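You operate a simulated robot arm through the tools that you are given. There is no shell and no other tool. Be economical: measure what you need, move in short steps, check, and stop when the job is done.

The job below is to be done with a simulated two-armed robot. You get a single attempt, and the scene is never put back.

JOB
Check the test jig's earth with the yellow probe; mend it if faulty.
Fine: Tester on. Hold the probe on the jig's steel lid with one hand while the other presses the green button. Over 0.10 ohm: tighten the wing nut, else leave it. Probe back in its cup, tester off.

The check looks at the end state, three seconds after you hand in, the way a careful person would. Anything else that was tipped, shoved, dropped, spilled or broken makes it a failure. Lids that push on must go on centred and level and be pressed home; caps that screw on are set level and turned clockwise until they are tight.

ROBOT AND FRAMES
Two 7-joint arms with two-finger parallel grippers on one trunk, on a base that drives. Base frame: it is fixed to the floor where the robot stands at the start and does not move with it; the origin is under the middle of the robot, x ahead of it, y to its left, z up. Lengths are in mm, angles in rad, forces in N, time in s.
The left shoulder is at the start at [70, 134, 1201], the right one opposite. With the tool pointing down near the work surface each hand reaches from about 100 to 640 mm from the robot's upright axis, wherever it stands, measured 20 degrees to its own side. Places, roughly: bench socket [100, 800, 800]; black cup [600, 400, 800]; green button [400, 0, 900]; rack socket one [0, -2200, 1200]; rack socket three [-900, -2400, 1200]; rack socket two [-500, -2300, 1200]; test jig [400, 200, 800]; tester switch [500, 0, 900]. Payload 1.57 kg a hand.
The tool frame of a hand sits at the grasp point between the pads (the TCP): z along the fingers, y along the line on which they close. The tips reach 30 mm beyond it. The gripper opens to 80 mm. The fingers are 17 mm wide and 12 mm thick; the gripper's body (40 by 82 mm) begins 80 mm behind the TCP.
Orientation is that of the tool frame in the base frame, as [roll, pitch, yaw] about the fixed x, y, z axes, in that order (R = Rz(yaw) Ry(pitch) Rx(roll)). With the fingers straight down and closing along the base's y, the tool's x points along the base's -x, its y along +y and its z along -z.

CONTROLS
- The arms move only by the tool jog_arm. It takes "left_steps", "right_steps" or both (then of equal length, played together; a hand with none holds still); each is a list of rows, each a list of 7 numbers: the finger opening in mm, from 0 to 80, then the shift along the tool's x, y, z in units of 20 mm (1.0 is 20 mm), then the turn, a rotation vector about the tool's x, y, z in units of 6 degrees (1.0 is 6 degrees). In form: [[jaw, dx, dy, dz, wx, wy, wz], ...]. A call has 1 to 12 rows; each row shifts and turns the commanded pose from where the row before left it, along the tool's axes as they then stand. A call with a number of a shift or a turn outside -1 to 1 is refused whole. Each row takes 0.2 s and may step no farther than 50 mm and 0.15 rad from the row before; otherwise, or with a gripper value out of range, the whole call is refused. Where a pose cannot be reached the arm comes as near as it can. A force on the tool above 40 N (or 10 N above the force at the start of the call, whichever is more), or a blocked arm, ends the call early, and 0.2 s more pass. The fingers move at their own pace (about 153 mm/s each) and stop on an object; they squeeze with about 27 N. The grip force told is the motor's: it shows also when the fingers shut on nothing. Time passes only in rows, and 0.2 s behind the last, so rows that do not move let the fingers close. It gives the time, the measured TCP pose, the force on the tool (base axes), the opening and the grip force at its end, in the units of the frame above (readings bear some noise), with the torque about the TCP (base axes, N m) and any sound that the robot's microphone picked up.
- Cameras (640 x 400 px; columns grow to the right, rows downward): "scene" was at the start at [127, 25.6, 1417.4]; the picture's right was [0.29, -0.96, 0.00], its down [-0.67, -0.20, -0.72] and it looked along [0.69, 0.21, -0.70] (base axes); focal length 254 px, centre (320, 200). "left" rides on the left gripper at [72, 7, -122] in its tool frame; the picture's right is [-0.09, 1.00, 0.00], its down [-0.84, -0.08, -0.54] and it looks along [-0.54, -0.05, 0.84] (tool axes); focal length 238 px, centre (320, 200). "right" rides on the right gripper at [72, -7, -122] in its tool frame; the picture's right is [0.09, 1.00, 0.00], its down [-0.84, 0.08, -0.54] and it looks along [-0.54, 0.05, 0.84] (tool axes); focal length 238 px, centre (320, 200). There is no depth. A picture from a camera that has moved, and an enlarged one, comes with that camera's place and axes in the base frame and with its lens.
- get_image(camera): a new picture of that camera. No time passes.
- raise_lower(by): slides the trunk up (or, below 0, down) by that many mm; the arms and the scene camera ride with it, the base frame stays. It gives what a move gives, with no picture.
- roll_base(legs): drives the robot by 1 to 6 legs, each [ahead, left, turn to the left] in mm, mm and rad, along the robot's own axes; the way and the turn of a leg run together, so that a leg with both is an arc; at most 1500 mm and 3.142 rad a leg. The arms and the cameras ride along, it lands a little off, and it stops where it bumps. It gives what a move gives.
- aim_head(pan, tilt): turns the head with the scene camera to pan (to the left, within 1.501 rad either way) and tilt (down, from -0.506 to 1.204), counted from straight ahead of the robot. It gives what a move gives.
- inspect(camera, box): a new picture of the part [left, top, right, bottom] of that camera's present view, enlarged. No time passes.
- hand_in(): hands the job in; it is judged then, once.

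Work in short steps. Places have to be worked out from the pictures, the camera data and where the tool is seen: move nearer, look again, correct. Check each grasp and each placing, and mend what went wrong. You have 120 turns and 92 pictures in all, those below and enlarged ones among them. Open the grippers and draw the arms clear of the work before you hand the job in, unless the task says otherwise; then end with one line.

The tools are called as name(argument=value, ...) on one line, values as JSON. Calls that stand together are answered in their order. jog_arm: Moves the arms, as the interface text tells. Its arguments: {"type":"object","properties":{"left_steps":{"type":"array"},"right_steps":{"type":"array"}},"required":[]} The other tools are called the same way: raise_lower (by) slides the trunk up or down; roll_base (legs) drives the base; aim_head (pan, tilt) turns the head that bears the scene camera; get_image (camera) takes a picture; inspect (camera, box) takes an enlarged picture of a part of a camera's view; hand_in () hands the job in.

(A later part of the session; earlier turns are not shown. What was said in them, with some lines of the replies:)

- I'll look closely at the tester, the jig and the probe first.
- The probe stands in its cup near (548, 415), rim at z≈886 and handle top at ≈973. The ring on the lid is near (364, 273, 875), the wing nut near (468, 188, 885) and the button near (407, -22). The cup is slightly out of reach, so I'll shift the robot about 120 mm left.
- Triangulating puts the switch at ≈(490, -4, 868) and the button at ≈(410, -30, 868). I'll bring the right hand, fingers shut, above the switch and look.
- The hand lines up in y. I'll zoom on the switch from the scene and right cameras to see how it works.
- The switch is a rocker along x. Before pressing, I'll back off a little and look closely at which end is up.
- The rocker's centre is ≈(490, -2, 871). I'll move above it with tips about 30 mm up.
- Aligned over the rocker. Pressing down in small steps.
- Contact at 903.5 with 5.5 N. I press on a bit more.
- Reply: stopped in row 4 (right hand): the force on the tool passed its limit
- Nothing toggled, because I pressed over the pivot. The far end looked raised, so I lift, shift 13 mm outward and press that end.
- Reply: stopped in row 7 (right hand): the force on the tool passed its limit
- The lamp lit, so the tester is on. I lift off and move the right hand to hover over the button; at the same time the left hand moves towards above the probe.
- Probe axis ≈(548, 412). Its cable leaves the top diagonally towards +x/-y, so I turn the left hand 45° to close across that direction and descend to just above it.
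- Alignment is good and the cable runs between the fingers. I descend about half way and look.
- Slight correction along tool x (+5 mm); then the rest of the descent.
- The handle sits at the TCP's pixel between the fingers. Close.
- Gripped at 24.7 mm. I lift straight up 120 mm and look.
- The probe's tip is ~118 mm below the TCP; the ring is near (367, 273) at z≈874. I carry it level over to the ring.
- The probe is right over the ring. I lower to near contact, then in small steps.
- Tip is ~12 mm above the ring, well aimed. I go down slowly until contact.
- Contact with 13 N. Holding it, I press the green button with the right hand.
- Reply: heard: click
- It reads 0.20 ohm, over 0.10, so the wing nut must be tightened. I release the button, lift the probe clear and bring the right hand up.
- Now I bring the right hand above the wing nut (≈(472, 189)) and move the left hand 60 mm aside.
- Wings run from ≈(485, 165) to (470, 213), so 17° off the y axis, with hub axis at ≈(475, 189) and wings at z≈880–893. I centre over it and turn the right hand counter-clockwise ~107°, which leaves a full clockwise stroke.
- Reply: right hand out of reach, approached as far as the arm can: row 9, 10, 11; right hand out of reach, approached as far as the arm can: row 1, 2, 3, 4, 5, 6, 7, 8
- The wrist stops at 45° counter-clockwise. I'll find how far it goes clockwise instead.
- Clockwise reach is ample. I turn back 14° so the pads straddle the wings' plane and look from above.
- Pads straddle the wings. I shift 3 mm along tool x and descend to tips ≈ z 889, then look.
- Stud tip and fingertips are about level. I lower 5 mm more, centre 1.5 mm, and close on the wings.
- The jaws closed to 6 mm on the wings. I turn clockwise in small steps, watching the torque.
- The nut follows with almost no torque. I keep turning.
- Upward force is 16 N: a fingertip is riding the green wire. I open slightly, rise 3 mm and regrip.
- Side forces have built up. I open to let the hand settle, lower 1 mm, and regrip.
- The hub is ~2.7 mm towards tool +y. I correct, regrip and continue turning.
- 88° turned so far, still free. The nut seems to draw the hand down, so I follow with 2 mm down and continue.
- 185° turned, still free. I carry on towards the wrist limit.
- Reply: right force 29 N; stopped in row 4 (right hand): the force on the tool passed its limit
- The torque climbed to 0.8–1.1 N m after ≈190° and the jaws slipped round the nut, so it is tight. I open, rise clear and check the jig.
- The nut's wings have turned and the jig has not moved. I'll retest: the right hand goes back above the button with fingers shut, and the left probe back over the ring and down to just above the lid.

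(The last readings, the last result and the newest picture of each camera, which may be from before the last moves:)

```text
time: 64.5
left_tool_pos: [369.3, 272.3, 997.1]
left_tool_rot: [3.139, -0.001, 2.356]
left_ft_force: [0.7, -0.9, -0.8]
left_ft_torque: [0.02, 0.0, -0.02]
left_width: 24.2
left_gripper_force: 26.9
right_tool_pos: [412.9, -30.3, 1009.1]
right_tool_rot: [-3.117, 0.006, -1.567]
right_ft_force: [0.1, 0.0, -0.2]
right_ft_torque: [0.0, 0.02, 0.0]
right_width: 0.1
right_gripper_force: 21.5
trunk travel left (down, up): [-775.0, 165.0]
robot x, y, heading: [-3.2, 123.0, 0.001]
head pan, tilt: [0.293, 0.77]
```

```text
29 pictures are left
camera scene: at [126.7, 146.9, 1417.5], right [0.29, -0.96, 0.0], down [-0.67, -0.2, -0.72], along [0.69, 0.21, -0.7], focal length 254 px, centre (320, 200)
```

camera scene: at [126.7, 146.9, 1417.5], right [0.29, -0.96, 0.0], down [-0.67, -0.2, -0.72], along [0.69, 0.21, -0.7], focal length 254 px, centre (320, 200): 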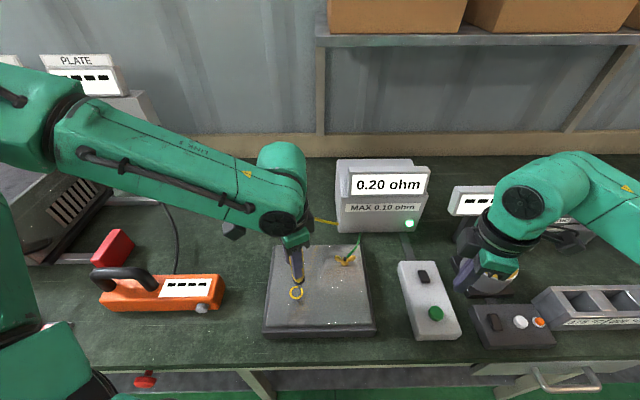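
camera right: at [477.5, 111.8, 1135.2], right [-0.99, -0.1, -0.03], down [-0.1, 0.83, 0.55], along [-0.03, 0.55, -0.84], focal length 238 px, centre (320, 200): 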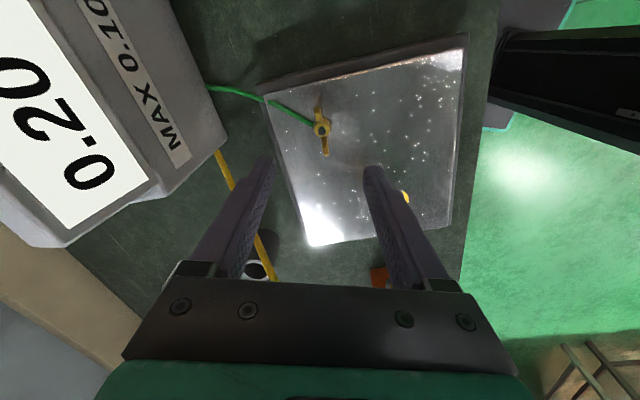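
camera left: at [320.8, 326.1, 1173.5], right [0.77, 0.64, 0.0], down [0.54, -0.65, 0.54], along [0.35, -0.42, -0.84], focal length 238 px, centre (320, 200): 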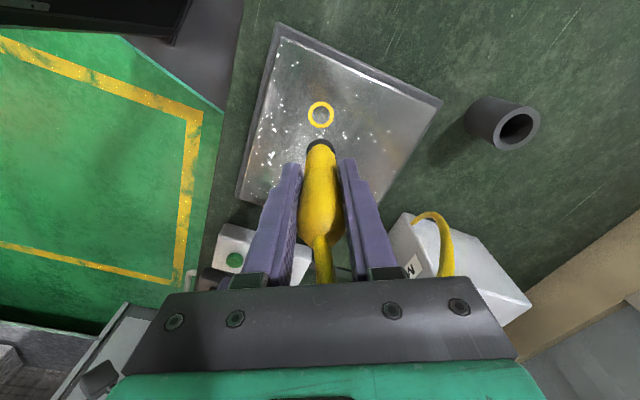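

Both in place. I make probe contact while the right hand comes down to hover.

jog_arm(left_steps=[[5, 0, 0, 0.2, 0, 0, 0], [5, 0, 0, 0.1, 0, 0, 0], [5, 0, 0, 0.1, 0, 0, 0], [5, 0, 0, 0.1, 0, 0, 0], [5, 0, 0, 0, 0, 0, 0]], right_steps=[[0, 0, 0, 0.8, 0, 0, 0], [0, 0, 0, 0.8, 0, 0, 0], [0, 0, 0, 0.8, 0, 0, 0], [0, 0, 0, 0.8, 0, 0, 0], [0, 0, 0, 0.4, 0, 0, 0]])

inspect(camera="scene", box=[240, 150, 470, 330])

```text
time: 65.8
left_tool_pos: [368.8, 273.0, 989.0]
left_tool_rot: [3.14, 0.002, 2.354]
left_ft_force: [-0.5, 2.0, 9.5]
left_ft_torque: [0.16, -0.06, 0.02]
left_width: 24.4
left_gripper_force: 27.2
right_tool_pos: [415.7, -27.6, 938.8]
right_tool_rot: [-3.115, 0.006, -1.567]
right_ft_force: [0.7, -0.2, 0.1]
right_ft_torque: [-0.02, 0.0, 0.02]
right_width: 0.1
right_gripper_force: 21.4
trunk travel left (down, up): [-775.0, 165.0]
robot x, y, heading: [-0.3, 123.4, 0.004]
head pan, tilt: [0.293, 0.77]
```

```text
2.22 times, centred on (355, 240) of scene
camera zoom: at [125.8, 147.9, 1417.7], right [0.29, -0.96, 0.0], down [-0.66, -0.2, -0.72], along [0.69, 0.21, -0.69], focal length 564 px, centre (242, 111)
```

zoom: 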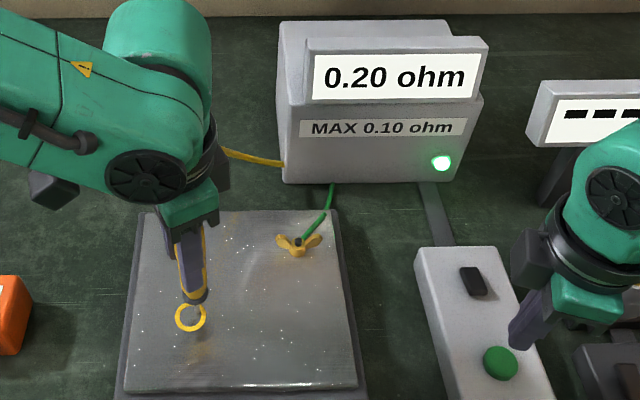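

Contact 9.5 N. Pressing the button again.

jog_arm(right_steps=[[0, 0, 0.2, 0.8, 0, 0, 0], [0, 0, 0, 0.7, 0, 0, 0], [0, 0, 0, 0.3, 0, 0, 0], [0, 0, 0, 0.15, 0, 0, 0], [0, 0, 0, 0.1, 0, 0, 0], [0, 0, 0, 0.1, 0, 0, 0]])

inspect(camera="scene", box=[240, 150, 470, 330])

```text
time: 67.2
left_tool_pos: [366.2, 273.6, 989.2]
left_tool_rot: [3.138, 0.005, 2.354]
left_ft_force: [3.4, -0.7, 8.0]
left_ft_torque: [-0.11, -0.33, 0.02]
left_width: 24.0
left_gripper_force: 27.3
right_tool_pos: [411.3, -29.1, 896.0]
right_tool_rot: [-3.114, 0.008, -1.564]
right_ft_force: [-2.3, 0.4, 10.5]
right_ft_torque: [0.0, 0.11, 0.05]
right_width: 0.1
right_gripper_force: 21.5
trunk travel left (down, up): [-775.0, 165.0]
robot x, y, heading: [0.9, 124.0, -0.006]
head pan, tilt: [0.293, 0.77]
heard: click
```

```text
2.22 times, centred on (355, 240) of scene
camera zoom: at [124.1, 148.0, 1417.8], right [0.29, -0.96, 0.0], down [-0.66, -0.2, -0.72], along [0.69, 0.21, -0.69], focal length 564 px, centre (242, 111)
```

zoom: 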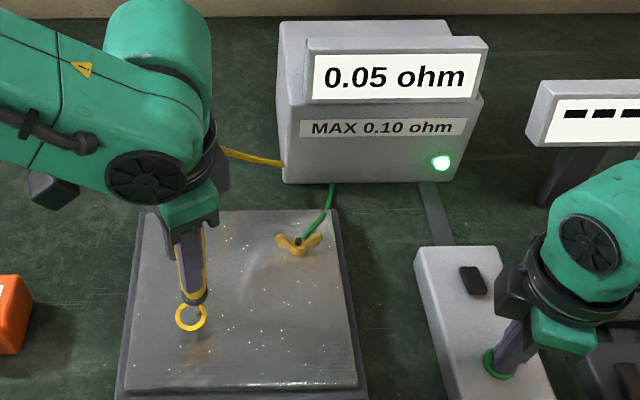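

0.05 ohm — the earth is good. I lift both hands, then carry the probe back.

jog_arm(right_steps=[[0, 0, 0, -0.8, 0, 0, 0], [0, 0, 0, -0.8, 0, 0, 0], [0, 0, 0, -0.8, 0, 0, 0], [0, 0, 0, 0, 0, 0, 0], [0, 0, 0, 0, 0, 0, 0]], left_steps=[[5, 0, 0, -0.5, 0, 0, 0], [5, 0, 0, -0.9, 0, 0, 0], [5, 0, 0, -0.9, 0, 0, 0], [5, 0, 0, -0.9, 0, 0, 0], [5, 0, 0, 0, 0, 0, 0]])

```text
time: 68.3
left_tool_pos: [371.0, 273.5, 1050.0]
left_tool_rot: [3.14, 0.0, 2.357]
left_ft_force: [-0.7, 0.1, -0.2]
left_ft_torque: [0.02, 0.0, -0.03]
left_width: 24.5
left_gripper_force: 26.8
right_tool_pos: [411.5, -28.4, 941.9]
right_tool_rot: [-3.117, 0.007, -1.569]
right_ft_force: [1.1, -0.3, -0.4]
right_ft_torque: [-0.02, -0.01, -0.04]
right_width: 0.3
right_gripper_force: 21.0
trunk travel left (down, up): [-775.0, 165.0]
robot x, y, heading: [1.2, 123.7, 0.002]
head pan, tilt: [0.293, 0.77]
```

jog_arm(left_steps=[[5, -0.106, 0.95, -0.08, 0, 0, 0], [5, -0.106, 0.95, -0.08, 0, 0, 0], [5, -0.106, 0.95, -0.08, 0, 0, 0], [5, -0.106, 0.95, -0.08, 0, 0, 0], [5, -0.106, 0.95, 0, 0, 0, 0], [5, -0.106, 0.95, 0, 0, 0, 0], [5, -0.106, 0.95, 0, 0, 0, 0], [5, -0.106, 0.95, 0, 0, 0, 0], [5, -0.106, 0.95, 0, 0, 0, 0], [5, -0.106, 0.95, 0, 0, 0, 0], [5, -0.106, 0.95, 0, 0, 0, 0], [5, -0.106, 0.95, 0, 0, 0, 0]])

inspect(camera="left", box=[270, 80, 370, 200])

inspect(camera="scene", box=[220, 130, 340, 250])

```text
time: 71.0
left_tool_pos: [551.3, 417.3, 1057.4]
left_tool_rot: [-3.142, 0.001, 2.352]
left_ft_force: [0.3, -0.4, 0.1]
left_ft_torque: [0.01, 0.02, 0.02]
left_width: 24.6
left_gripper_force: 27.2
right_tool_pos: [413.4, -30.0, 941.9]
right_tool_rot: [-3.118, 0.007, -1.565]
right_ft_force: [-0.4, -0.7, 0.2]
right_ft_torque: [0.01, -0.01, 0.01]
right_width: 0.1
right_gripper_force: 21.4
trunk travel left (down, up): [-775.0, 165.0]
robot x, y, heading: [3.3, 125.2, 0.002]
head pan, tilt: [0.293, 0.77]
```

```text
3.33 times, centred on (320, 140) of left
camera zoom: at [505.1, 471.7, 1178.9], right [0.77, 0.64, 0.0], down [0.54, -0.65, 0.54], along [0.35, -0.42, -0.84], focal length 794 px, centre (320, 400)
```

zoom: 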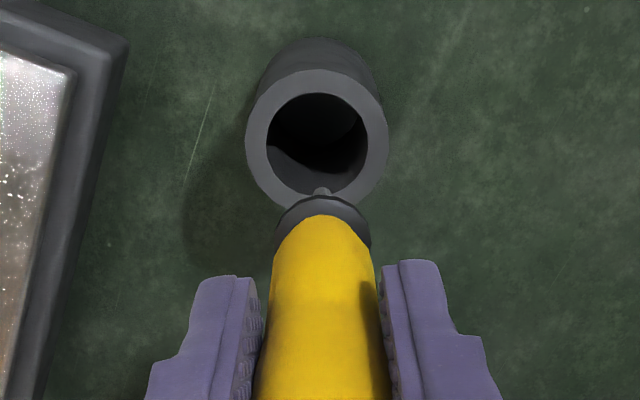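

```text
3.33 times, centred on (280, 190) of scene
camera zoom: at [128.5, 148.1, 1417.3], right [0.29, -0.96, 0.0], down [-0.67, -0.2, -0.72], along [0.69, 0.21, -0.7], focal length 846 px, centre (453, 233)
```

zoom: 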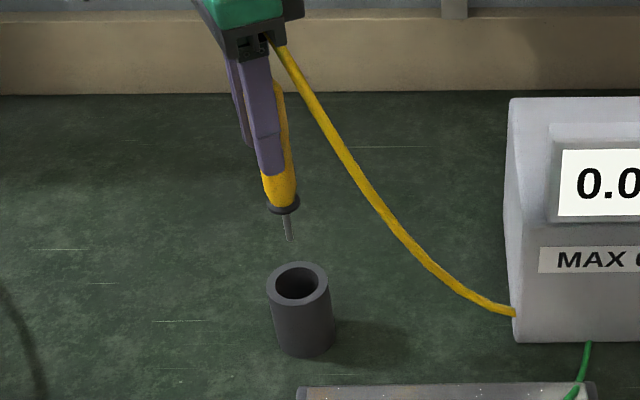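

Compared with the view just after lifting, I'm ~5 mm too far in +x. I correct and descend 60 mm, the tip entering the wide cup mouth, then check.

jog_arm(left_steps=[[5, 0.16, -0.18, 0, 0, 0, 0], [5, 0, 0, 0.5, 0, 0, 0], [5, 0, 0, 0.5, 0, 0, 0], [5, 0, 0, 0, 0, 0, 0]])

inspect(camera="left", box=[270, 80, 370, 200])

inspect(camera="scene", box=[220, 130, 340, 250])

```text
time: 72.0
left_tool_pos: [542.5, 415.9, 1036.1]
left_tool_rot: [3.139, 0.001, 2.355]
left_ft_force: [0.1, 0.2, -0.8]
left_ft_torque: [-0.03, 0.02, 0.04]
left_width: 24.6
left_gripper_force: 27.7
right_tool_pos: [411.4, -28.0, 943.1]
right_tool_rot: [-3.116, 0.008, -1.567]
right_ft_force: [1.0, 0.3, 0.2]
right_ft_torque: [-0.02, -0.02, 0.02]
right_width: 0.1
right_gripper_force: 20.9
trunk travel left (down, up): [-775.0, 165.0]
robot x, y, heading: [-2.3, 120.0, -0.004]
head pan, tilt: [0.293, 0.77]
```

```text
3.33 times, centred on (320, 140) of left
camera zoom: at [496.5, 470.8, 1158.7], right [0.77, 0.64, 0.0], down [0.54, -0.65, 0.54], along [0.35, -0.42, -0.84], focal length 794 px, centre (320, 400)
```

zoom: 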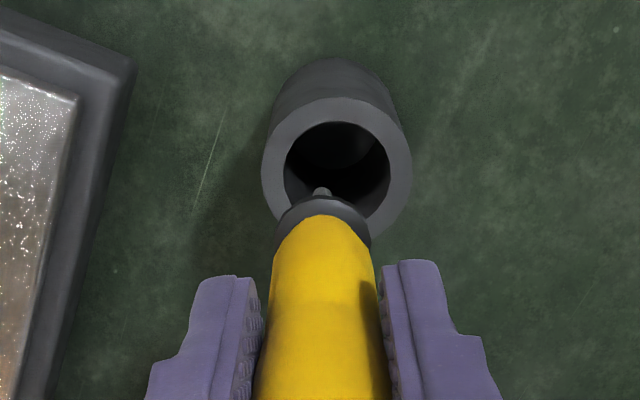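

```text
3.33 times, centred on (280, 190) of scene
camera zoom: at [127.1, 147.9, 1417.4], right [0.29, -0.96, 0.0], down [-0.67, -0.2, -0.72], along [0.69, 0.21, -0.7], focal length 846 px, centre (453, 233)
```

zoom: 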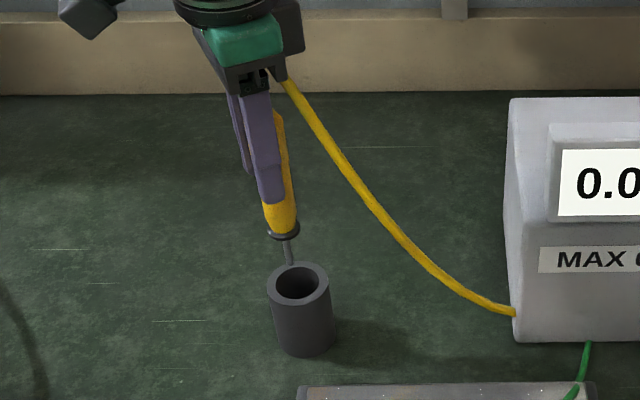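

The cup axis is at ≈(553, 413), and the probe sits ~5 mm off the TCP in the hand, which gives a TCP target of (549, 416). I correct by 6 mm in x and check again.

jog_arm(left_steps=[[5, -0.2, 0.22, 0, 0, 0, 0], [5, 0, 0, 0, 0, 0, 0], [5, 0, 0, 0, 0, 0, 0]])

inspect(camera="left", box=[270, 80, 370, 200])

```text
time: 72.8
left_tool_pos: [549.0, 416.6, 1036.4]
left_tool_rot: [-3.142, 0.0, 2.354]
left_ft_force: [-0.1, 0.6, -0.1]
left_ft_torque: [0.01, -0.03, -0.02]
left_width: 24.4
left_gripper_force: 26.5
right_tool_pos: [411.7, -28.5, 941.9]
right_tool_rot: [-3.118, 0.007, -1.567]
right_ft_force: [-0.3, 0.1, 0.2]
right_ft_torque: [-0.01, -0.01, 0.07]
right_width: 0.0
right_gripper_force: 21.6
trunk travel left (down, up): [-775.0, 165.0]
robot x, y, heading: [0.3, 120.4, 0.003]
head pan, tilt: [0.293, 0.77]
```

```text
3.33 times, centred on (320, 140) of left
camera zoom: at [503.2, 470.9, 1158.6], right [0.77, 0.64, 0.0], down [0.54, -0.65, 0.54], along [0.35, -0.42, -0.84], focal length 794 px, centre (320, 400)
```

zoom: 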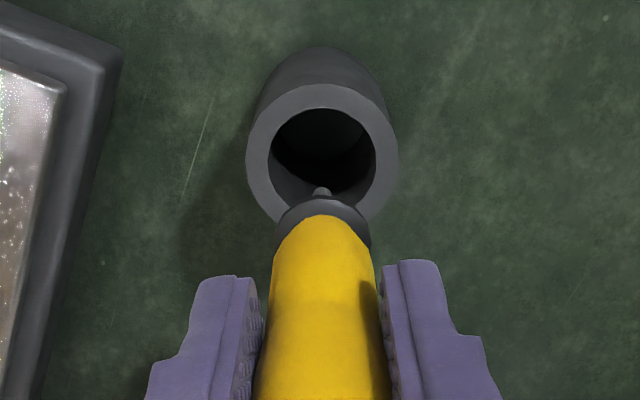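

The cup is centred on the probe. I lower steadily to just before the collar enters.

jog_arm(left_steps=[[5, 0, 0, 0.6, 0, 0, 0], [5, 0, 0, 0.6, 0, 0, 0], [5, 0, 0, 0.6, 0, 0, 0], [5, 0, 0, 0, 0, 0, 0]])

inspect(camera="left", box=[270, 80, 370, 200])

inspect(camera="scene", box=[240, 160, 310, 250])

```text
time: 73.8
left_tool_pos: [549.5, 418.0, 1000.8]
left_tool_rot: [3.138, -0.001, 2.355]
left_ft_force: [0.1, 0.2, -0.9]
left_ft_torque: [0.0, -0.02, 0.0]
left_width: 24.4
left_gripper_force: 26.6
right_tool_pos: [412.5, -28.5, 942.2]
right_tool_rot: [-3.117, 0.009, -1.565]
right_ft_force: [0.3, 0.4, -0.4]
right_ft_torque: [0.02, 0.03, -0.02]
right_width: 0.0
right_gripper_force: 21.5
trunk travel left (down, up): [-775.0, 165.0]
robot x, y, heading: [0.1, 122.7, 0.004]
head pan, tilt: [0.293, 0.77]
```

```text
3.33 times, centred on (320, 140) of left
camera zoom: at [503.6, 472.7, 1123.3], right [0.77, 0.64, 0.0], down [0.54, -0.65, 0.54], along [0.35, -0.42, -0.84], focal length 794 px, centre (320, 400)
```

zoom: 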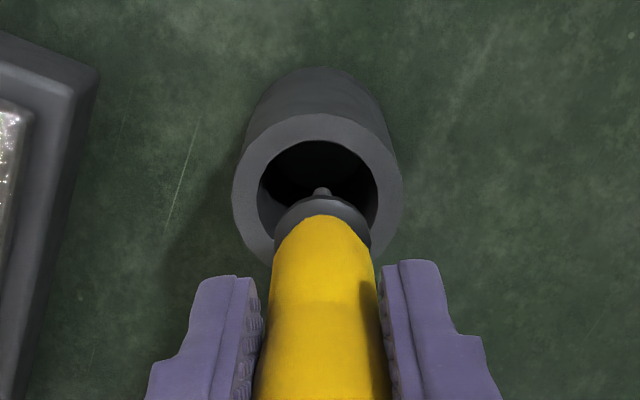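

```text
4.44 times, centred on (275, 205) of scene
camera zoom: at [127.3, 147.9, 1417.4], right [0.29, -0.96, 0.0], down [-0.67, -0.2, -0.72], along [0.69, 0.21, -0.7], focal length 1128 px, centre (520, 178)
```

zoom: 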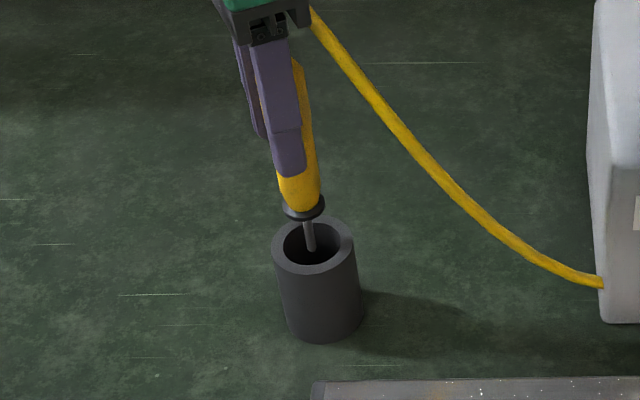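

Tip is inside and centred. I continue down to the original height.

jog_arm(left_steps=[[5, 0, -0.04, 0.5, 0, 0, 0], [5, 0, 0, 0.5, 0, 0, 0], [5, 0, 0, 0.5, 0, 0, 0], [5, 0, 0, 0.5, 0, 0, 0], [5, 0, 0, 0.5, 0, 0, 0], [5, 0, 0, 0.3, 0, 0, 0]])

inspect(camera="scene", box=[240, 160, 310, 250])

```text
time: 75.2
left_tool_pos: [549.0, 417.5, 945.7]
left_tool_rot: [3.142, 0.002, 2.356]
left_ft_force: [0.1, 1.1, -1.6]
left_ft_torque: [-0.02, -0.02, 0.0]
left_width: 24.5
left_gripper_force: 26.6
right_tool_pos: [412.6, -28.1, 942.4]
right_tool_rot: [-3.117, 0.008, -1.566]
right_ft_force: [-0.4, -1.0, -0.1]
right_ft_torque: [-0.02, 0.0, -0.03]
right_width: 0.0
right_gripper_force: 21.4
trunk travel left (down, up): [-775.0, 165.0]
robot x, y, heading: [-1.4, 124.7, 0.001]
head pan, tilt: [0.293, 0.77]
```

```text
4.44 times, centred on (275, 205) of scene
camera zoom: at [127.5, 147.9, 1417.4], right [0.29, -0.96, 0.0], down [-0.67, -0.2, -0.72], along [0.69, 0.21, -0.7], focal length 1128 px, centre (520, 178)
```

zoom: 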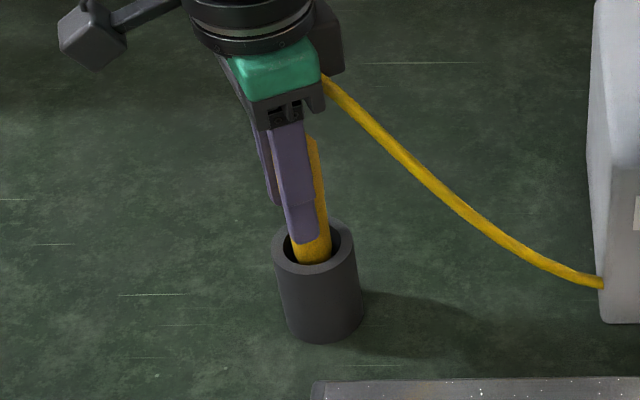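

Going in freely. I lower the last millimetres until it bottoms.

jog_arm(left_steps=[[5, 0, 0, 0.15, 0, 0, 0], [5, 0, 0, 0.1, 0, 0, 0], [5, 0, 0, 0.1, 0, 0, 0], [5, 0, 0, 0, 0, 0, 0]])

```text
time: 76.2
left_tool_pos: [548.6, 416.8, 937.8]
left_tool_rot: [-3.141, 0.001, 2.354]
left_ft_force: [0.0, -0.4, -0.6]
left_ft_torque: [0.03, 0.0, -0.06]
left_width: 24.7
left_gripper_force: 27.0
right_tool_pos: [411.9, -29.0, 941.0]
right_tool_rot: [-3.118, 0.006, -1.568]
right_ft_force: [0.8, 0.2, 0.4]
right_ft_torque: [-0.01, -0.01, 0.03]
right_width: 0.1
right_gripper_force: 21.3
trunk travel left (down, up): [-775.0, 165.0]
robot x, y, heading: [2.8, 124.4, -0.001]
head pan, tilt: [0.293, 0.77]
```

jog_arm(left_steps=[[5, 0, 0, 0.08, 0, 0, 0], [5, 0, 0, 0.08, 0, 0, 0], [5, 0, 0, 0.05, 0, 0, 0]])

```text
time: 77.0
left_tool_pos: [547.1, 416.4, 938.2]
left_tool_rot: [3.134, 0.005, 2.356]
left_ft_force: [0.4, 3.0, 17.8]
left_ft_torque: [0.23, -0.24, 0.05]
left_width: 24.4
left_gripper_force: 27.2
right_tool_pos: [408.8, -30.8, 943.7]
right_tool_rot: [-3.114, 0.007, -1.566]
right_ft_force: [0.0, -0.4, -0.4]
right_ft_torque: [0.0, 0.01, 0.02]
right_width: 0.0
right_gripper_force: 21.6
trunk travel left (down, up): [-775.0, 165.0]
robot x, y, heading: [1.6, 120.0, -0.0]
head pan, tilt: [0.293, 0.77]
```

Bottomed at 938. I ease off the pressure, open, and rise straight up.

jog_arm(left_steps=[[5, 0, 0, -0.12, 0, 0, 0], [5, 0, 0, 0, 0, 0, 0], [40, 0, 0, 0, 0, 0, 0], [75, 0, 0, 0, 0, 0, 0], [75, 0, 0, 0, 0, 0, 0], [75, 0, 0, -0.5, 0, 0, 0], [75, 0, 0, -0.8, 0, 0, 0], [75, 0, 0, -0.9, 0, 0, 0], [75, 0, 0, -0.9, 0, 0, 0], [75, 0, 0, -0.9, 0, 0, 0], [75, 0, 0, -0.9, 0, 0, 0], [75, 0, 0, -0.9, 0, 0, 0]])

get_image(camera="scene")

```text
time: 79.5
left_tool_pos: [549.0, 416.3, 1055.9]
left_tool_rot: [3.139, -0.001, 2.354]
left_ft_force: [-0.1, 0.5, 0.7]
left_ft_torque: [0.04, -0.02, 0.0]
left_width: 75.0
left_gripper_force: 0.1
right_tool_pos: [411.8, -29.0, 941.2]
right_tool_rot: [-3.118, 0.007, -1.568]
right_ft_force: [-0.4, 0.3, -0.7]
right_ft_torque: [-0.02, -0.01, 0.03]
right_width: 0.0
right_gripper_force: 20.9
trunk travel left (down, up): [-775.0, 165.0]
robot x, y, heading: [-1.7, 120.0, 0.001]
head pan, tilt: [0.293, 0.77]
```

```text
18 pictures are left
camera scene: at [127.0, 147.4, 1417.4], right [0.29, -0.96, 0.0], down [-0.67, -0.2, -0.72], along [0.69, 0.21, -0.7], focal length 254 px, centre (320, 200)
```

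scene: 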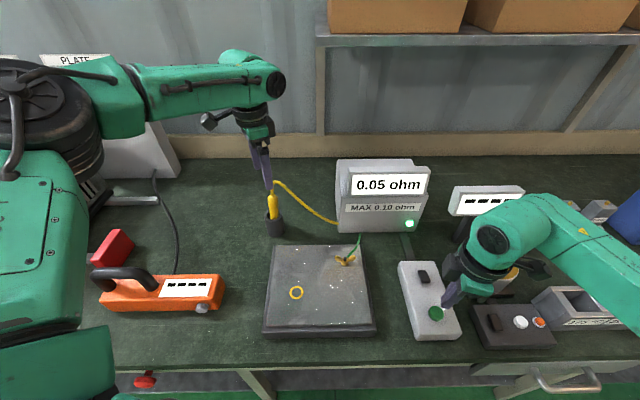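

The probe stands in its cup. Next: left hand higher, and the right hand over the rocker's near end (x≈471) to switch off.

jog_arm(right_steps=[[0, -0.27, -0.59, 0, 0, 0, 0], [0, -0.27, -0.59, 0, 0, 0, 0], [0, -0.27, -0.59, 0, 0, 0, 0], [0, -0.27, -0.59, 0, 0, 0, 0], [0, -0.27, -0.59, 0, 0, 0, 0], [0, 0, 0, 0.8, 0, 0, 0]], left_steps=[[75, 0, 0, -0.9, 0, 0, 0], [75, 0, 0, -0.9, 0, 0, 0], [75, 0, 0, -0.9, 0, 0, 0], [75, 0, 0, -0.9, 0, 0, 0], [75, 0, 0, -0.9, 0, 0, 0], [75, 0, 0, 0, 0, 0, 0]])

inspect(camera="right", box=[240, 90, 400, 210])

inspect(camera="scene", box=[370, 190, 470, 290])

```text
time: 81.0
left_tool_pos: [548.5, 418.4, 1143.8]
left_tool_rot: [3.141, 0.0, 2.355]
left_ft_force: [0.1, 0.0, 0.5]
left_ft_torque: [0.02, -0.01, -0.02]
left_width: 75.2
left_gripper_force: 0.0
right_tool_pos: [470.2, -2.3, 928.5]
right_tool_rot: [-3.117, 0.007, -1.565]
right_ft_force: [0.6, 0.2, 0.0]
right_ft_torque: [0.01, 0.03, 0.02]
right_width: 0.1
right_gripper_force: 21.3
trunk travel left (down, up): [-775.0, 165.0]
robot x, y, heading: [4.5, 120.4, 0.002]
head pan, tilt: [0.293, 0.77]
```

```text
3.33 times, centred on (320, 150) of right
camera zoom: at [474.5, -73.6, 1050.8], right [-0.99, -0.1, -0.02], down [-0.09, 0.83, 0.55], along [-0.03, 0.54, -0.84], focal length 794 px, centre (320, 367)
```

zoom: 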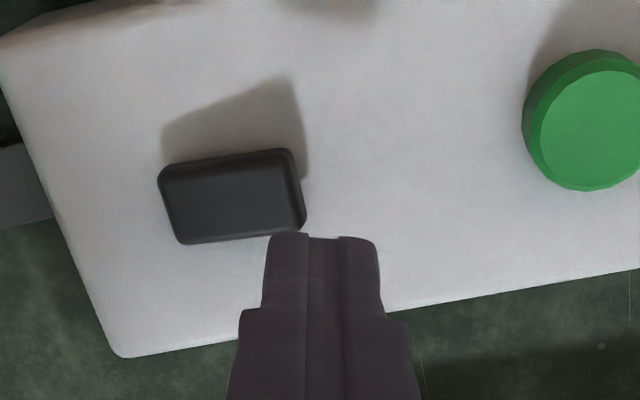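

```text
4.00 times, centred on (420, 240) of scene
camera zoom: at [127.5, 147.8, 1417.4], right [0.29, -0.96, 0.0], down [-0.67, -0.2, -0.72], along [0.69, 0.21, -0.7], focal length 1015 px, centre (-80, 40)
```

zoom: 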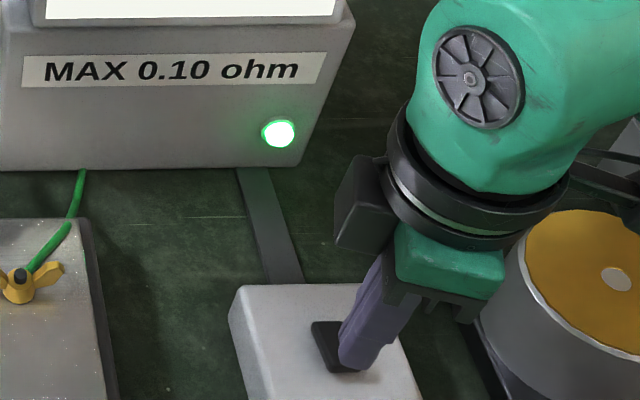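

The rocker spans x≈477–507 with the near end now raised. I shift 3 mm and press.

jog_arm(right_steps=[[0, 0.18, -0.15, 0.4, 0, 0, 0], [0, 0, 0, 0.4, 0, 0, 0], [0, 0, 0, 0.2, 0, 0, 0], [0, 0, 0, 0.15, 0, 0, 0], [0, 0, 0, 0.1, 0, 0, 0], [0, 0, 0, 0.1, 0, 0, 0]])

inspect(camera="scene", box=[320, 150, 480, 290])

```text
time: 82.3
left_tool_pos: [548.5, 418.1, 1142.3]
left_tool_rot: [-3.141, -0.001, 2.354]
left_ft_force: [-0.1, 0.4, 0.2]
left_ft_torque: [0.0, -0.02, 0.01]
left_width: 75.0
left_gripper_force: 0.1
right_tool_pos: [473.8, -5.2, 901.5]
right_tool_rot: [-3.117, 0.008, -1.565]
right_ft_force: [-0.3, 0.9, 0.1]
right_ft_torque: [-0.02, 0.0, -0.01]
right_width: 0.0
right_gripper_force: 21.8
trunk travel left (down, up): [-775.0, 165.0]
robot x, y, heading: [-1.7, 123.2, 0.002]
head pan, tilt: [0.293, 0.77]
```

```text
2.86 times, centred on (400, 220) of scene
camera zoom: at [127.6, 148.0, 1417.3], right [0.29, -0.96, 0.0], down [-0.67, -0.2, -0.72], along [0.69, 0.21, -0.7], focal length 725 px, centre (91, 143)
```

zoom: 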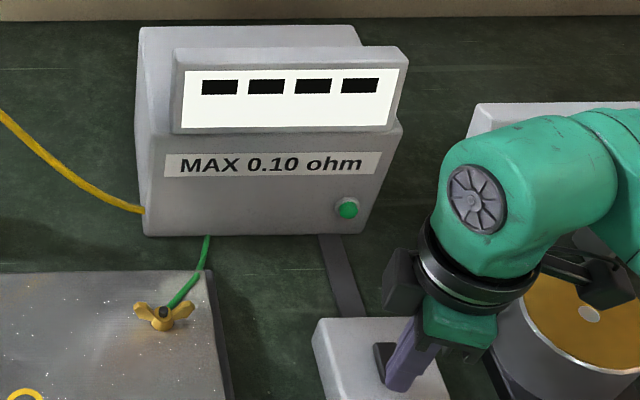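

The tester is off: lamp dark, dashes on the display. I withdraw the right hand upward and open it.

jog_arm(right_steps=[[0, 0, 0, -0.8, 0, 0, 0], [0, 0, 0, -1, 0, 0, 0], [0, 0, 0, -1, 0, 0, 0], [0, 0, 0, -1, 0, 0, 0], [40, 0, 0, -1, 0, 0, 0], [75, 0.5, 0.3, -1, 0, 0, 0], [75, 0.5, 0.3, -1, 0, 0, 0], [75, 0.5, 0.3, -1, 0, 0, 0], [75, 0, 0, -1, 0, 0, 0], [75, 0, 0, -1, 0, 0, 0]], left_steps=[[75, 0, 0, -0.5, 0, 0, 0], [75, 0, 0, 0, 0, 0, 0], [75, 0.8, 0, 0, 0, 0, 0], [75, 0.8, 0, 0, 0, 0, 0], [75, 0.8, 0, 0, 0, 0, 0], [75, 0.8, 0, 0, 0, 0, 0], [75, 0, 0, 0, 0, 0, 0], [75, 0, 0, 0, 0, 0, 0], [75, 0, 0, 0, 0, 0, 0], [75, 0, 0, 0, 0, 0, 0]])

get_image(camera="scene")

inspect(camera="scene", box=[230, 150, 470, 340])

```text
time: 84.5
left_tool_pos: [503.7, 463.3, 1154.0]
left_tool_rot: [3.141, -0.001, 2.354]
left_ft_force: [-0.5, 0.7, 0.0]
left_ft_torque: [0.03, 0.0, -0.01]
left_width: 74.7
left_gripper_force: 0.1
right_tool_pos: [452.9, -35.6, 1097.3]
right_tool_rot: [-3.117, 0.006, -1.566]
right_ft_force: [0.4, -0.3, 0.2]
right_ft_torque: [-0.04, 0.0, -0.01]
right_width: 75.1
right_gripper_force: 0.1
trunk travel left (down, up): [-775.0, 165.0]
robot x, y, heading: [-2.1, 123.2, -0.002]
head pan, tilt: [0.293, 0.77]
```

```text
14 pictures are left
camera scene: at [127.1, 148.3, 1417.4], right [0.29, -0.96, 0.0], down [-0.67, -0.2, -0.72], along [0.69, 0.21, -0.7], focal length 254 px, centre (320, 200)
```

scene: 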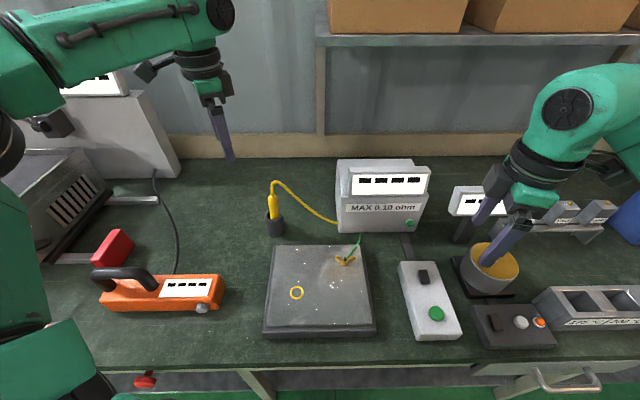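

```text
2.11 times, centred on (350, 245) of scene
camera zoom: at [127.1, 148.3, 1417.4], right [0.29, -0.96, 0.0], down [-0.67, -0.2, -0.72], along [0.69, 0.21, -0.7], focal length 534 px, centre (257, 105)
```

zoom: 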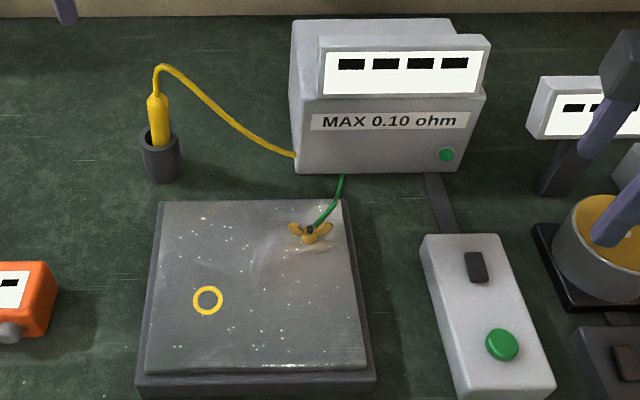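

Everything is in order: the probe is upright in its cup, the tester is off, the nut is tight, nothing else moved, and both hands are open and clear. Handing in.

hand_in()

```text
The job is handed in.
```

The jig's earth first read 0.20 ohm, over the 0.10 limit, so I tightened the wing nut and it then read 0.05 ohm; the probe is back in its cup and the tester is off.
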